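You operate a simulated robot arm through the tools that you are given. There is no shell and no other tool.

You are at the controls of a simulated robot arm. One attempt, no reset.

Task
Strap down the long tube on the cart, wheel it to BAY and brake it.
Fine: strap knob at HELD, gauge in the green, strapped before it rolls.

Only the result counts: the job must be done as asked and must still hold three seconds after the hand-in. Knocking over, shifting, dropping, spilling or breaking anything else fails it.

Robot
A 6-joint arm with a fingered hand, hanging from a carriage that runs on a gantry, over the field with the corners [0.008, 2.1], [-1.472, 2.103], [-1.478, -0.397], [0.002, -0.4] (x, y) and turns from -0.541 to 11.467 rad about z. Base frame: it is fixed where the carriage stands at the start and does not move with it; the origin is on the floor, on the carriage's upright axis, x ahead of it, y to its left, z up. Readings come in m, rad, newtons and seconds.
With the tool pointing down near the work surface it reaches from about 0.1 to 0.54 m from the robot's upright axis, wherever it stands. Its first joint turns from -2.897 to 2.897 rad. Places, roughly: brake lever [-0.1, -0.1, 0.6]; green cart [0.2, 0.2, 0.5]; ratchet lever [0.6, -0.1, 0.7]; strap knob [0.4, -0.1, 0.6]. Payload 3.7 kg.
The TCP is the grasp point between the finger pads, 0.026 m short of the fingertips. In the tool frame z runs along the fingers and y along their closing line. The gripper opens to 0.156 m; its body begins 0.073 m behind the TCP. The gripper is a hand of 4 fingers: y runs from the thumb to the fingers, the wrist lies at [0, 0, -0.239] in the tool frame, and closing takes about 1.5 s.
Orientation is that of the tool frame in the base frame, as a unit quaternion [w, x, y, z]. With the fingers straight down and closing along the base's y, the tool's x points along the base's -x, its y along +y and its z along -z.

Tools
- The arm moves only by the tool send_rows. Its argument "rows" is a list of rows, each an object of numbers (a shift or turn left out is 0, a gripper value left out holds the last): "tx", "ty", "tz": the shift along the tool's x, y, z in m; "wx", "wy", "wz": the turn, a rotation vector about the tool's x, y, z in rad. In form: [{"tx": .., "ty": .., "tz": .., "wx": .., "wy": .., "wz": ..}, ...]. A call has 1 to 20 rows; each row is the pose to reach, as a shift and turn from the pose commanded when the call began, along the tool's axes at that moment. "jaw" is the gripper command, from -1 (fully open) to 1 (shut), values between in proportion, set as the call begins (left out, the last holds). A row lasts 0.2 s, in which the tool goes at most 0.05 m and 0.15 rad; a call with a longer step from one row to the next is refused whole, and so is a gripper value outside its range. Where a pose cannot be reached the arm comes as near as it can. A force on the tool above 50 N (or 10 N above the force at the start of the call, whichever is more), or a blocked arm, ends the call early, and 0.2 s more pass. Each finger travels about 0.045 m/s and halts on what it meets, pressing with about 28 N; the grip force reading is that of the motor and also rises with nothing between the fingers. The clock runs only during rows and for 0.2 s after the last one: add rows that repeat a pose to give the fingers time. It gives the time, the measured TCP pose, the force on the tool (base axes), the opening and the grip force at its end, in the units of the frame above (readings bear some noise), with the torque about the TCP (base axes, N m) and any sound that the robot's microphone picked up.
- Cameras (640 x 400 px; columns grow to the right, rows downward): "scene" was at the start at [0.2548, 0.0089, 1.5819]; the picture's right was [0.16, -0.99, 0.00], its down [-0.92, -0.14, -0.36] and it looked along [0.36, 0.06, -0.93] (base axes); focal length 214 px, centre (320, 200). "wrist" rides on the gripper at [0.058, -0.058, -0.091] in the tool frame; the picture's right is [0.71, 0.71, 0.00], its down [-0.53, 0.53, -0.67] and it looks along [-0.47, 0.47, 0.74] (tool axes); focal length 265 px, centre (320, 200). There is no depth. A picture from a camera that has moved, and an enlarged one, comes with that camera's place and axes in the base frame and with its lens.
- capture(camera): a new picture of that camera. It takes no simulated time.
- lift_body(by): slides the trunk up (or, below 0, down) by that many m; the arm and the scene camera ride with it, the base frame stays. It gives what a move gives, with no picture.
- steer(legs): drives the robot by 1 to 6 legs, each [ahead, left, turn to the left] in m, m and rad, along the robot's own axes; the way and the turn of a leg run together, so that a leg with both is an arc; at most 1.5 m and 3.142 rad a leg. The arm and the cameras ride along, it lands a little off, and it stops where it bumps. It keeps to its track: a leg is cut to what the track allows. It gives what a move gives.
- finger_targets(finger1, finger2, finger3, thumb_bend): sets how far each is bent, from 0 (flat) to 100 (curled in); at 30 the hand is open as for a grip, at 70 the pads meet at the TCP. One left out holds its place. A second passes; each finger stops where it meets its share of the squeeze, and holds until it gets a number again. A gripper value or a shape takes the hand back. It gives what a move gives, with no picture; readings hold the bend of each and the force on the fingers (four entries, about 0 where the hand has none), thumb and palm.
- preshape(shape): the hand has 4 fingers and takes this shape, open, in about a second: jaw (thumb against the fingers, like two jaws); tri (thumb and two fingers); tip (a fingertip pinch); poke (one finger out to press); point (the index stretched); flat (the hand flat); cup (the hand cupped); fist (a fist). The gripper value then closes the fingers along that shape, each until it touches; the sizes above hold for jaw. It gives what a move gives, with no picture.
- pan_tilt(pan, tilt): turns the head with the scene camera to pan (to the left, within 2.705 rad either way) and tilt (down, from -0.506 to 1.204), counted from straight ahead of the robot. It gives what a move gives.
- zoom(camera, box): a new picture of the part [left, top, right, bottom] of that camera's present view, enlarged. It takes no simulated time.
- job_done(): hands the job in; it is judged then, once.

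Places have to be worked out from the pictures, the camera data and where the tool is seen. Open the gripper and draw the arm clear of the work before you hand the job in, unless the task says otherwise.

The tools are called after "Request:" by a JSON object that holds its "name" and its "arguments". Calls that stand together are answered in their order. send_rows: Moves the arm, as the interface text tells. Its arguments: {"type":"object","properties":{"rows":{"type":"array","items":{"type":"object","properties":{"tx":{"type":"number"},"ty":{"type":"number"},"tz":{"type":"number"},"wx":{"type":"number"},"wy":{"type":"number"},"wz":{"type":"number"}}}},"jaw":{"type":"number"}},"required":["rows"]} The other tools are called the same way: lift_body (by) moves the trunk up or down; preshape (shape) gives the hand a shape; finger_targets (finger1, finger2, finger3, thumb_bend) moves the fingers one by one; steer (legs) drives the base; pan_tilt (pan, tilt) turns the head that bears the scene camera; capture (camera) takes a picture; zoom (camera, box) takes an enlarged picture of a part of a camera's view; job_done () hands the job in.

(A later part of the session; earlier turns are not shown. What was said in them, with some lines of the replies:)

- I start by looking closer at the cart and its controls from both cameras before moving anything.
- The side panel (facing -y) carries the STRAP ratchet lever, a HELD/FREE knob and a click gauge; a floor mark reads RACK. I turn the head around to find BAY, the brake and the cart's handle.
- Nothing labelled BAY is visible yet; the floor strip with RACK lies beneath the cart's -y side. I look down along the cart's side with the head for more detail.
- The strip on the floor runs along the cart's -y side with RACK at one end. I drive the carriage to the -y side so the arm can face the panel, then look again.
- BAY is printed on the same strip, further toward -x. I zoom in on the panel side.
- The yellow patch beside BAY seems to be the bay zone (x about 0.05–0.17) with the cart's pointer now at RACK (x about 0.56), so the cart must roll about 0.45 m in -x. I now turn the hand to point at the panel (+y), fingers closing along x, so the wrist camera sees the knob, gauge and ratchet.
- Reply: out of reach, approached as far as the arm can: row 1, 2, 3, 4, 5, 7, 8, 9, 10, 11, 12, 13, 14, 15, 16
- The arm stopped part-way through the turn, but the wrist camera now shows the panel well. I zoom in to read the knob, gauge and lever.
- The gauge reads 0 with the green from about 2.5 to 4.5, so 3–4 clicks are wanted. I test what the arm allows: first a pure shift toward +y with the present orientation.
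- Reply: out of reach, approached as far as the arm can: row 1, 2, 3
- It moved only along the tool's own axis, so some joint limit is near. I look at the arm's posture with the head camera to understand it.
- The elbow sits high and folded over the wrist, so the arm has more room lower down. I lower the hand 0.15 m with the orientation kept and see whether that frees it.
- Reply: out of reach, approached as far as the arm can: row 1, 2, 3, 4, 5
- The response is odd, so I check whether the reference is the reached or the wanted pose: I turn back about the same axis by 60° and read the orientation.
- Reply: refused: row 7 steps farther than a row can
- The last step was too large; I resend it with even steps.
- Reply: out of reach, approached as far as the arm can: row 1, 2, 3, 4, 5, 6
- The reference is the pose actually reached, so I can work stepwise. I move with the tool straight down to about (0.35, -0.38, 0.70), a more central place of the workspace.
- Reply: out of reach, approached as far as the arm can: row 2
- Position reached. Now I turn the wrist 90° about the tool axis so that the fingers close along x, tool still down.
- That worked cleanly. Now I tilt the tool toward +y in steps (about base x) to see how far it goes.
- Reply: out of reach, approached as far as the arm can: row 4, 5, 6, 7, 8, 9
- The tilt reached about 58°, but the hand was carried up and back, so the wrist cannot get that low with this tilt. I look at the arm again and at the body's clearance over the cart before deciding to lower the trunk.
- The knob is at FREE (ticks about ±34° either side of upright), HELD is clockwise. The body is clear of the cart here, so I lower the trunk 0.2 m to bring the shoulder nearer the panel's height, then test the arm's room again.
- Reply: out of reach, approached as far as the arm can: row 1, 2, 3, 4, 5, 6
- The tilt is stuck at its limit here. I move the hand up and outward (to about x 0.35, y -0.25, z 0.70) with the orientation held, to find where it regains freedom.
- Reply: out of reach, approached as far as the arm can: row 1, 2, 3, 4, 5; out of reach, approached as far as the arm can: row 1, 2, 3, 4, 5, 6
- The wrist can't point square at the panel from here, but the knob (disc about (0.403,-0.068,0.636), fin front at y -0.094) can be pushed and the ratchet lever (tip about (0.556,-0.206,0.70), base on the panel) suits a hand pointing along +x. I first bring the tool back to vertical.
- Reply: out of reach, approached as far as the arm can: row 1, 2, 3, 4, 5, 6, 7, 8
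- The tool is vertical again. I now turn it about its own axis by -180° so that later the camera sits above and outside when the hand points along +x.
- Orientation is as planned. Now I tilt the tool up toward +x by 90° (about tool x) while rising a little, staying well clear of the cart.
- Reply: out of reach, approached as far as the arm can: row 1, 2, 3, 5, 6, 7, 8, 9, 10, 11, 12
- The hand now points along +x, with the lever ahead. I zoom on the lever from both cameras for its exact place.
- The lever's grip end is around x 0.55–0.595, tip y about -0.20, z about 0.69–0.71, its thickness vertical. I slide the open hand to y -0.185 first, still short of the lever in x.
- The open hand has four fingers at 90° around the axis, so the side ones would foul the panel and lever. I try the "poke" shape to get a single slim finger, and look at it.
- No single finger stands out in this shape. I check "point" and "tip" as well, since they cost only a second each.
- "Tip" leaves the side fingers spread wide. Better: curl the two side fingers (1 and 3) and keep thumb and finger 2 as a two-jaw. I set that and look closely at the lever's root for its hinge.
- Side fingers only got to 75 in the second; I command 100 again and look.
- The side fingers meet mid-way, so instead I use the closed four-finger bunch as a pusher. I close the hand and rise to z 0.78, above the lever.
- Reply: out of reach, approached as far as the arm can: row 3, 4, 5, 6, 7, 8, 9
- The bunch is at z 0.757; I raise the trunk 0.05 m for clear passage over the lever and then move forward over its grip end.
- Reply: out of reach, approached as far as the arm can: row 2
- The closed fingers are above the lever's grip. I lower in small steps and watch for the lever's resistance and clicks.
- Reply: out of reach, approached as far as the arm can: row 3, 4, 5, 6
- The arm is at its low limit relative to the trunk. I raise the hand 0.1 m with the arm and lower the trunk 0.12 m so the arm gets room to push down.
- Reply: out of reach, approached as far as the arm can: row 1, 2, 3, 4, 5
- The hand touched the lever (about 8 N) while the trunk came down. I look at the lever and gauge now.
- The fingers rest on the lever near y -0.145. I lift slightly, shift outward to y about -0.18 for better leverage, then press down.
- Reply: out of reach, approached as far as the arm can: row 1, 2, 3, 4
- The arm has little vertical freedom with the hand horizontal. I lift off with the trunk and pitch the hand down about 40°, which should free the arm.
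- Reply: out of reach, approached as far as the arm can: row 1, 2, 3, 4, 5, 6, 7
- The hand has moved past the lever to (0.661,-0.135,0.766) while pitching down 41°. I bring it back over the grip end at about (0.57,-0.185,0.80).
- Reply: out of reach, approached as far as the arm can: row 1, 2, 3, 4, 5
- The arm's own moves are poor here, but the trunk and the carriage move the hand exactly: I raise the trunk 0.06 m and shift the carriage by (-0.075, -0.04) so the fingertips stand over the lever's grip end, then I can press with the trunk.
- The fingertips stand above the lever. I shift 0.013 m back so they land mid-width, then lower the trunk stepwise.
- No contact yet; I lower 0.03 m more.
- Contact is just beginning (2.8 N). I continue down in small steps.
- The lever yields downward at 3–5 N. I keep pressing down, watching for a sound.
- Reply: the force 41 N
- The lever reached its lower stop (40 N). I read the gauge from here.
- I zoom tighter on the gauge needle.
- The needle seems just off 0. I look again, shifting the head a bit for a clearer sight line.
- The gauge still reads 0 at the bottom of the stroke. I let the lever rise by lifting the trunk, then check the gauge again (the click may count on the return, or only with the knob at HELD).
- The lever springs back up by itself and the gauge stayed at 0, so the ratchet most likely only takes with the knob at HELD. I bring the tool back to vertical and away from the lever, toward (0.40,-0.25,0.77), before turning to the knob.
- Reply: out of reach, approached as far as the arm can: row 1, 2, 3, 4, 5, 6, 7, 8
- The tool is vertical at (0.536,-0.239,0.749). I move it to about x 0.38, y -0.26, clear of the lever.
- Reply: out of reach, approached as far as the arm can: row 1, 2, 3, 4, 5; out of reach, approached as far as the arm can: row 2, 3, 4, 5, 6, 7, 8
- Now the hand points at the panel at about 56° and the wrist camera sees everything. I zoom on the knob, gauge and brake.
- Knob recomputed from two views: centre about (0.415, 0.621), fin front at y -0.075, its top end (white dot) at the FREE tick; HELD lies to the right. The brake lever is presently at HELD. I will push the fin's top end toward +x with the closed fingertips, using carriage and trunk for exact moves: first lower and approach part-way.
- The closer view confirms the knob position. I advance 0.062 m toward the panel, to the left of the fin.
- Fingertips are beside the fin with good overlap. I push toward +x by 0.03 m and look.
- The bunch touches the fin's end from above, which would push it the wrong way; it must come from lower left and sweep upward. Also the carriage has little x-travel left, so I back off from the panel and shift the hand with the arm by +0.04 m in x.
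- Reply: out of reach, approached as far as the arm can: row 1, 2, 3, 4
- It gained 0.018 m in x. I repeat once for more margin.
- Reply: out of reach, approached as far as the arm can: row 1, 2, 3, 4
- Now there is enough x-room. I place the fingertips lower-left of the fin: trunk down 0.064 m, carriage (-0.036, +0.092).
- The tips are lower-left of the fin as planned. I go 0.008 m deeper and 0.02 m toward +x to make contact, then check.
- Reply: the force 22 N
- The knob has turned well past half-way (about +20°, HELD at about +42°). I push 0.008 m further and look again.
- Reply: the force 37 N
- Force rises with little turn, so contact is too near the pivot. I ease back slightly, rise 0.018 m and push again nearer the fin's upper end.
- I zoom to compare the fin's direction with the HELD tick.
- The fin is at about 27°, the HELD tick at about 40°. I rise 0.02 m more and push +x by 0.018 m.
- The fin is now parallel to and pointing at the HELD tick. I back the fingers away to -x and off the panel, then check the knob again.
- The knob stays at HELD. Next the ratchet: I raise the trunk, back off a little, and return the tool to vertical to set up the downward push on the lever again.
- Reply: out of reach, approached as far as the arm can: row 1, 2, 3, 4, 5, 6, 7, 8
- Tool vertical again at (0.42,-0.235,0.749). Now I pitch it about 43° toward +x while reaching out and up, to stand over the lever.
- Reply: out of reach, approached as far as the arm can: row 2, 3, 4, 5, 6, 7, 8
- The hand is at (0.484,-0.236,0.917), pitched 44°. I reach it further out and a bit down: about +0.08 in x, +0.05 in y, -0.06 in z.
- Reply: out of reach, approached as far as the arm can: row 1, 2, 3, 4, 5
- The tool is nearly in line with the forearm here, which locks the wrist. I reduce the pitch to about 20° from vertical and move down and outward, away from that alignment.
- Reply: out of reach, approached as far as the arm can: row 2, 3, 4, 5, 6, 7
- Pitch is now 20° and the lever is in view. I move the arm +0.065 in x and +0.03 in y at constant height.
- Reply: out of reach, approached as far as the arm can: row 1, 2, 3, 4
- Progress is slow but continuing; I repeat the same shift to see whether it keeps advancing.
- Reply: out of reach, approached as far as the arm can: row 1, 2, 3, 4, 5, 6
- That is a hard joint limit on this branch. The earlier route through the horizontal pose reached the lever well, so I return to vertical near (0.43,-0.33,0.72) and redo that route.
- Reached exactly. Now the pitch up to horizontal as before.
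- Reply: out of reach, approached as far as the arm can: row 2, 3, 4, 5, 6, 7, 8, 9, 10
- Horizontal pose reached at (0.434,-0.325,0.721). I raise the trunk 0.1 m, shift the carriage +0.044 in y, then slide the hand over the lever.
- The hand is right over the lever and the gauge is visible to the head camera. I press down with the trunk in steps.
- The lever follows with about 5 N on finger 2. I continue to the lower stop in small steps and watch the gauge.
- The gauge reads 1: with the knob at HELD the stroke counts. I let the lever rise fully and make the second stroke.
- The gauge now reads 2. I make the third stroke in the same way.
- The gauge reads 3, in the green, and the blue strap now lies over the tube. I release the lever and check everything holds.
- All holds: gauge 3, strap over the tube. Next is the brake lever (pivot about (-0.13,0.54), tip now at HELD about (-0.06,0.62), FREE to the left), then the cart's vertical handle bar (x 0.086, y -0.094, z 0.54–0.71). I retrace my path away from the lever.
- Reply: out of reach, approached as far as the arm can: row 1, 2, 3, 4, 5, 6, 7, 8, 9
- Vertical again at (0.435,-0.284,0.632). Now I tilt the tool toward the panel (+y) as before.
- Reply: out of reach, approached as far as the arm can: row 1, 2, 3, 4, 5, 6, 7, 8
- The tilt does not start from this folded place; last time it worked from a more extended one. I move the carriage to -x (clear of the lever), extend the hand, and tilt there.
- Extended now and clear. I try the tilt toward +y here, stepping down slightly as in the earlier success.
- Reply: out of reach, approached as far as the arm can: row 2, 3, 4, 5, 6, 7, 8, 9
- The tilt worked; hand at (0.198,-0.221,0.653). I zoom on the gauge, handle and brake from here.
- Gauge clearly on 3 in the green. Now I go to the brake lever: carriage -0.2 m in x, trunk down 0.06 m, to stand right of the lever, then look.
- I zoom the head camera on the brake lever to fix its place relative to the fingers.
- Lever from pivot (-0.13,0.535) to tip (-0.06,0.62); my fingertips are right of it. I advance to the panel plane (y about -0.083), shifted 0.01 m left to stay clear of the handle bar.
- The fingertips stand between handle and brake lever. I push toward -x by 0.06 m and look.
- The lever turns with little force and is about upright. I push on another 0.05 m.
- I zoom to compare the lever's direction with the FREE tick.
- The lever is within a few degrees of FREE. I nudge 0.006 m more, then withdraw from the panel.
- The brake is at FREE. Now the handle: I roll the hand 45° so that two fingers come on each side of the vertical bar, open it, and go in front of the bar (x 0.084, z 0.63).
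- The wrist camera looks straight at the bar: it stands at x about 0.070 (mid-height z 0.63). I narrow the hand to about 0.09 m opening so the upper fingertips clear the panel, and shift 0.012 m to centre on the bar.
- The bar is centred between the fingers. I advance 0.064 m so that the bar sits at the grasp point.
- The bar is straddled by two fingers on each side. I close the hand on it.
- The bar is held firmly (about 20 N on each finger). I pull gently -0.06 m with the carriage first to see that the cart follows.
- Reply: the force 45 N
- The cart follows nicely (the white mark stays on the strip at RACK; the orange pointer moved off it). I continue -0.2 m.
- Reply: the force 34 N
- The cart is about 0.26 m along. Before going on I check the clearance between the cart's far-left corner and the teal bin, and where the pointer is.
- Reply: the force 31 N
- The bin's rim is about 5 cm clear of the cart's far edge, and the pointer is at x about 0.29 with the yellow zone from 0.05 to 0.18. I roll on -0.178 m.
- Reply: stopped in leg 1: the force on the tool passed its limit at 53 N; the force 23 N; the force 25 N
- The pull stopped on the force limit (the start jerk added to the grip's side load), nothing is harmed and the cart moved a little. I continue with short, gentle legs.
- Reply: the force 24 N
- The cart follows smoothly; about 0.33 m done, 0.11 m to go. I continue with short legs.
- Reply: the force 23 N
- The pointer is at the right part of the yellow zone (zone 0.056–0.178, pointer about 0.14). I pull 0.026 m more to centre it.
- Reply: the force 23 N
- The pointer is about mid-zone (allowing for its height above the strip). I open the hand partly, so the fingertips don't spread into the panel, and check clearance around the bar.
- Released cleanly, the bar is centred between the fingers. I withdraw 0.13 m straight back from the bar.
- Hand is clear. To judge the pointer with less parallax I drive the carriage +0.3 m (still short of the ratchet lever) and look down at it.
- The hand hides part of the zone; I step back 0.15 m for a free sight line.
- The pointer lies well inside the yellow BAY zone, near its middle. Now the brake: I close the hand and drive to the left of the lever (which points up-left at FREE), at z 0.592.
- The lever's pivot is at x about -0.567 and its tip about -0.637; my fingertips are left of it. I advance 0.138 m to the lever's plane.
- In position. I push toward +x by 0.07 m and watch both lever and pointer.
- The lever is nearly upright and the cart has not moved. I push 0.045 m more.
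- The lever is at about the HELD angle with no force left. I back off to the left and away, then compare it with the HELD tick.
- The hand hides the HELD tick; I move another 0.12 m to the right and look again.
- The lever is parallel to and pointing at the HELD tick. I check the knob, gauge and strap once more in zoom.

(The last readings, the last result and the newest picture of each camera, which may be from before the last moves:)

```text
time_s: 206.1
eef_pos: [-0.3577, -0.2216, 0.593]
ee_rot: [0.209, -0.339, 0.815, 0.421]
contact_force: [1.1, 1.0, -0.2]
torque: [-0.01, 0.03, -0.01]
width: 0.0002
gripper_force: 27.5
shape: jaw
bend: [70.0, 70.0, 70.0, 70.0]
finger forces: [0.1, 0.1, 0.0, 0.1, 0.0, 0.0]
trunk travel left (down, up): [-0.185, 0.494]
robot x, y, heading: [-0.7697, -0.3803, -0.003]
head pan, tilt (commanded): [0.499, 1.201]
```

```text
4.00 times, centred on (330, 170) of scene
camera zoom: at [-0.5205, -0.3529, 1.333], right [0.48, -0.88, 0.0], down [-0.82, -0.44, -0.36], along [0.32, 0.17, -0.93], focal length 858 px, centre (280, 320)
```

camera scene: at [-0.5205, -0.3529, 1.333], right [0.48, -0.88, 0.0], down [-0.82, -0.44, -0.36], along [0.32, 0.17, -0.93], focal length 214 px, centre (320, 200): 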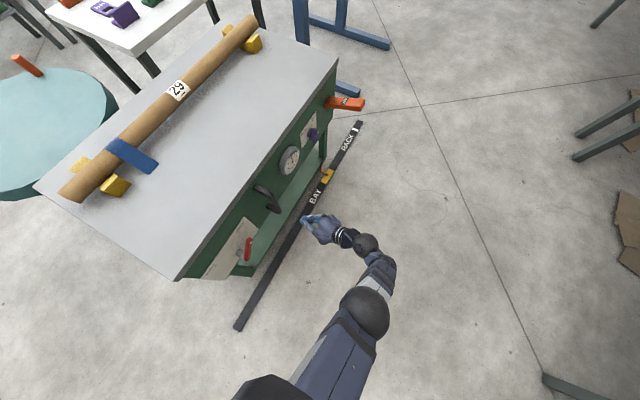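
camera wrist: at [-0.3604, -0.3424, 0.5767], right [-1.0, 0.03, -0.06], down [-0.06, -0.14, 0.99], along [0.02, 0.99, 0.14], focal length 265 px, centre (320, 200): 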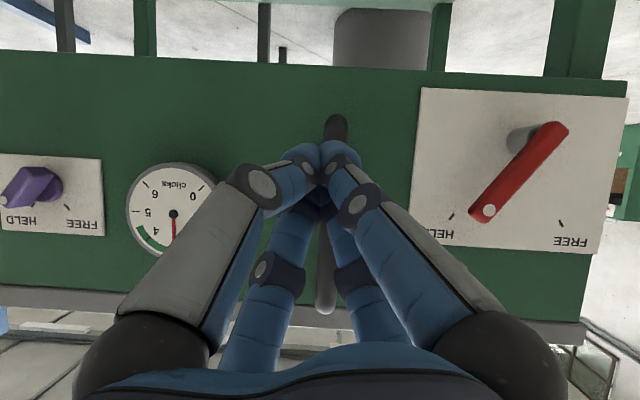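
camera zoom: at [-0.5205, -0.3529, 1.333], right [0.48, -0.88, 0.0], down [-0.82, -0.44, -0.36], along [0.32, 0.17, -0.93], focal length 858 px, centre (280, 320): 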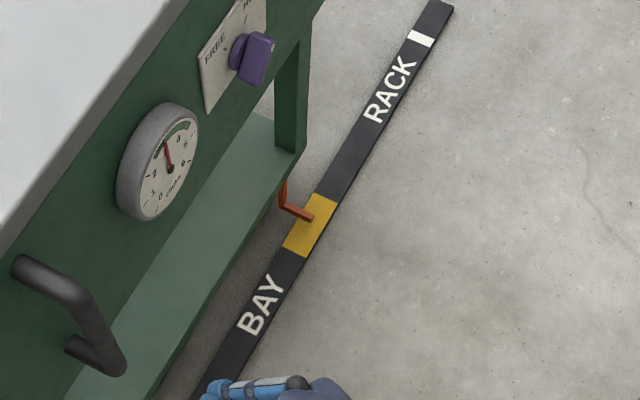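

Everything is as asked: brake at HELD, pointer in the BAY zone, gauge at 3, knob at HELD, strap over the tube. I open the hand in free space and draw the arm clear to the left and up.

Request:
{"name": "send_rows", "arguments": {"rows": [{"tx": 0}, {"tx": 0}, {"tx": 0}, {"tx": 0}, {"tx": 0}, {"tx": 0}, {"tx": 0}, {"tx": 0}], "jaw": -1}}

Request:
{"name": "steer", "arguments": {"legs": [[-0.1, -0.015, 0], [-0.4, 0.0, 0]]}}

Request:
{"name": "lift_body", "arguments": {"by": 0.2}}

Request:
{"name": "capture", "arguments": {"camera": "scene"}}

Request:
{"name": "pan_tilt", "arguments": {"pan": 0.6, "tilt": 0.9}}

Request:
{"name": "capture", "arguments": {"camera": "scene"}}

```text
time_s: 207.9
eef_pos: [-0.3607, -0.2219, 0.5927]
ee_rot: [0.209, -0.339, 0.815, 0.422]
contact_force: [0.7, 0.4, -1.2]
torque: [-0.04, -0.01, 0.0]
width: 0.156
gripper_force: 0.1
shape: jaw
bend: [30.0, 30.0, 30.0, 30.0]
finger forces: [0.1, 0.0, 0.0, 0.0, 0.0, 0.1]
trunk travel left (down, up): [-0.185, 0.494]
robot x, y, heading: [-0.7692, -0.3786, -0.004]
head pan, tilt (commanded): [0.499, 1.201]
```

```text
time_s: 211.1
eef_pos: [-0.8622, -0.2338, 0.5925]
ee_rot: [0.209, -0.339, 0.815, 0.422]
contact_force: [0.3, 0.3, -0.6]
torque: [-0.02, -0.03, 0.0]
width: 0.1559
gripper_force: 0.0
shape: jaw
bend: [30.0, 30.0, 30.0, 30.0]
finger forces: [0.0, 0.1, 0.0, 0.0, 0.0, 0.0]
trunk travel left (down, up): [-0.185, 0.494]
robot x, y, heading: [-1.2755, -0.3926, 0.002]
head pan, tilt (commanded): [0.499, 1.201]
```

```text
time_s: 213.3
eef_pos: [-0.8627, -0.2323, 0.7929]
ee_rot: [0.208, -0.339, 0.815, 0.422]
contact_force: [0.0, -0.3, 0.2]
torque: [0.0, 0.0, 0.0]
width: 0.1561
gripper_force: 0.0
shape: jaw
bend: [30.0, 30.0, 30.0, 30.0]
finger forces: [0.0, 0.0, 0.0, 0.0, 0.1, 0.1]
trunk travel left (down, up): [-0.385, 0.294]
robot x, y, heading: [-1.27, -0.3925, -0.005]
head pan, tilt (commanded): [0.499, 1.201]
```

```text
taken
camera scene: at [-1.0227, -0.3658, 1.5328], right [0.48, -0.88, 0.0], down [-0.82, -0.44, -0.36], along [0.32, 0.17, -0.93], focal length 214 px, centre (320, 200)
```

scene: 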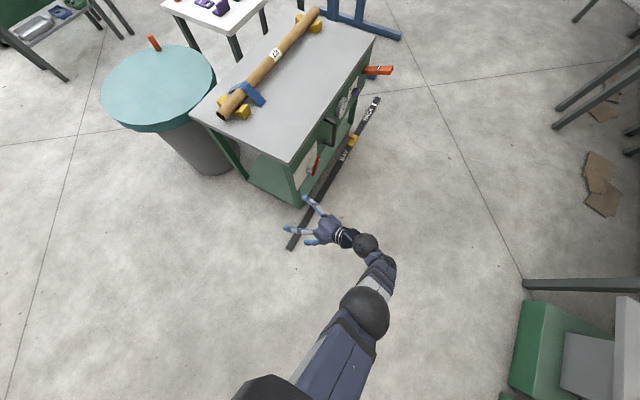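

```text
time_s: 214.1
eef_pos: [-0.8622, -0.2334, 0.7917]
ee_rot: [0.209, -0.34, 0.814, 0.422]
contact_force: [-0.5, -0.1, 0.4]
torque: [-0.01, 0.01, 0.01]
width: 0.156
gripper_force: 0.1
shape: jaw
bend: [30.0, 30.0, 30.0, 30.0]
finger forces: [0.0, 0.1, 0.0, 0.0, 0.1, 0.0]
trunk travel left (down, up): [-0.385, 0.294]
robot x, y, heading: [-1.2714, -0.3935, -0.0]
head pan, tilt (commanded): [0.6, 0.901]
```

```text
taken
camera scene: at [-1.0094, -0.35, 1.5526], right [0.56, -0.83, 0.0], down [-0.65, -0.44, -0.62], along [0.51, 0.35, -0.78], focal length 214 px, centre (320, 200)
```

scene: 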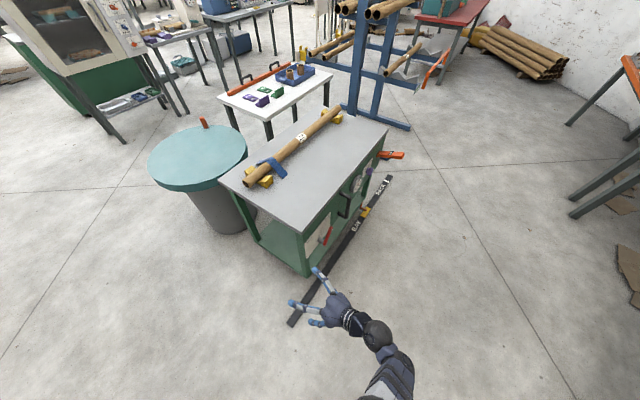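

The arm is clear, the tube is strapped in its blocks and nothing else was moved. One last zoom on the pointer, brake and strap before handing in.

Request:
{"name": "zoom", "arguments": {"camera": "scene", "box": [220, 100, 420, 280]}}

Request:
{"name": "zoom", "arguments": {"camera": "scene", "box": [300, 140, 400, 260]}}

```text
2.22 times, centred on (320, 190) of scene
camera zoom: at [-1.0094, -0.35, 1.5526], right [0.56, -0.83, 0.0], down [-0.65, -0.44, -0.62], along [0.51, 0.35, -0.78], focal length 477 px, centre (320, 222)
```

zoom: 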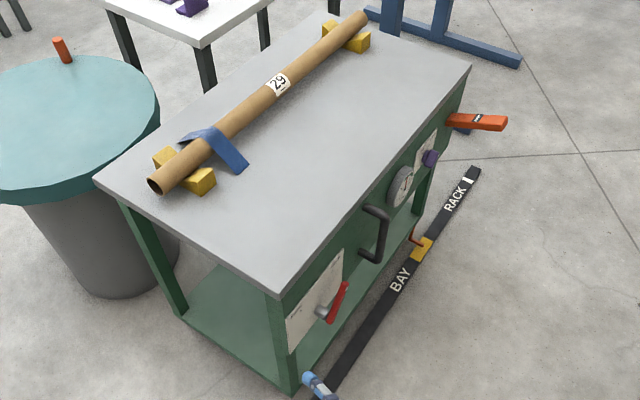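

```text
3.33 times, centred on (350, 200) of scene
camera zoom: at [-1.0094, -0.35, 1.5526], right [0.56, -0.83, 0.0], down [-0.65, -0.44, -0.62], along [0.51, 0.35, -0.78], focal length 715 px, centre (220, 200)
```

zoom: 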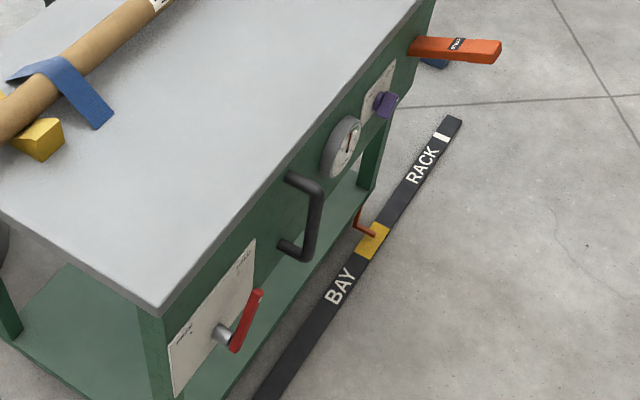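

The pointer is in the yellow BAY zone, the brake is at HELD, the knob is at HELD, the gauge is at 3 in the green, and the strap is over the tube. The hand is open and clear, so I hand the job in.

Request:
{"name": "job_done", "arguments": {}}

```text
The job is handed in.
```

The tube is strapped down, and the cart is braked at BAY. The job is handed in, but I haven't seen the judge's verdict.

- **Strap:** the knob is at HELD and the gauge reads 3 clicks, inside the green. It was strapped before the cart rolled. My first lever stroke, with the knob still at FREE, gave no click. After turning the knob to HELD, three strokes brought the gauge to 3.
- **Position:** the cart's pointer sits near the middle of the yellow patch beside the BAY label. I took that patch to be the bay mark.
- **Brake:** the lever was at HELD at the start. I freed it to roll the cart and set it back to HELD. I judged that by lining it up with the tick mark and did not push the cart to test it.
- **Rolling:** one pull stopped early when the force on the hand passed its limit (53 N). I finished in shorter pulls. The cart passed the teal bin with an estimated 5 cm to spare, and I saw nothing else disturbed.

The gripper is open and the arm is clear of the cart.
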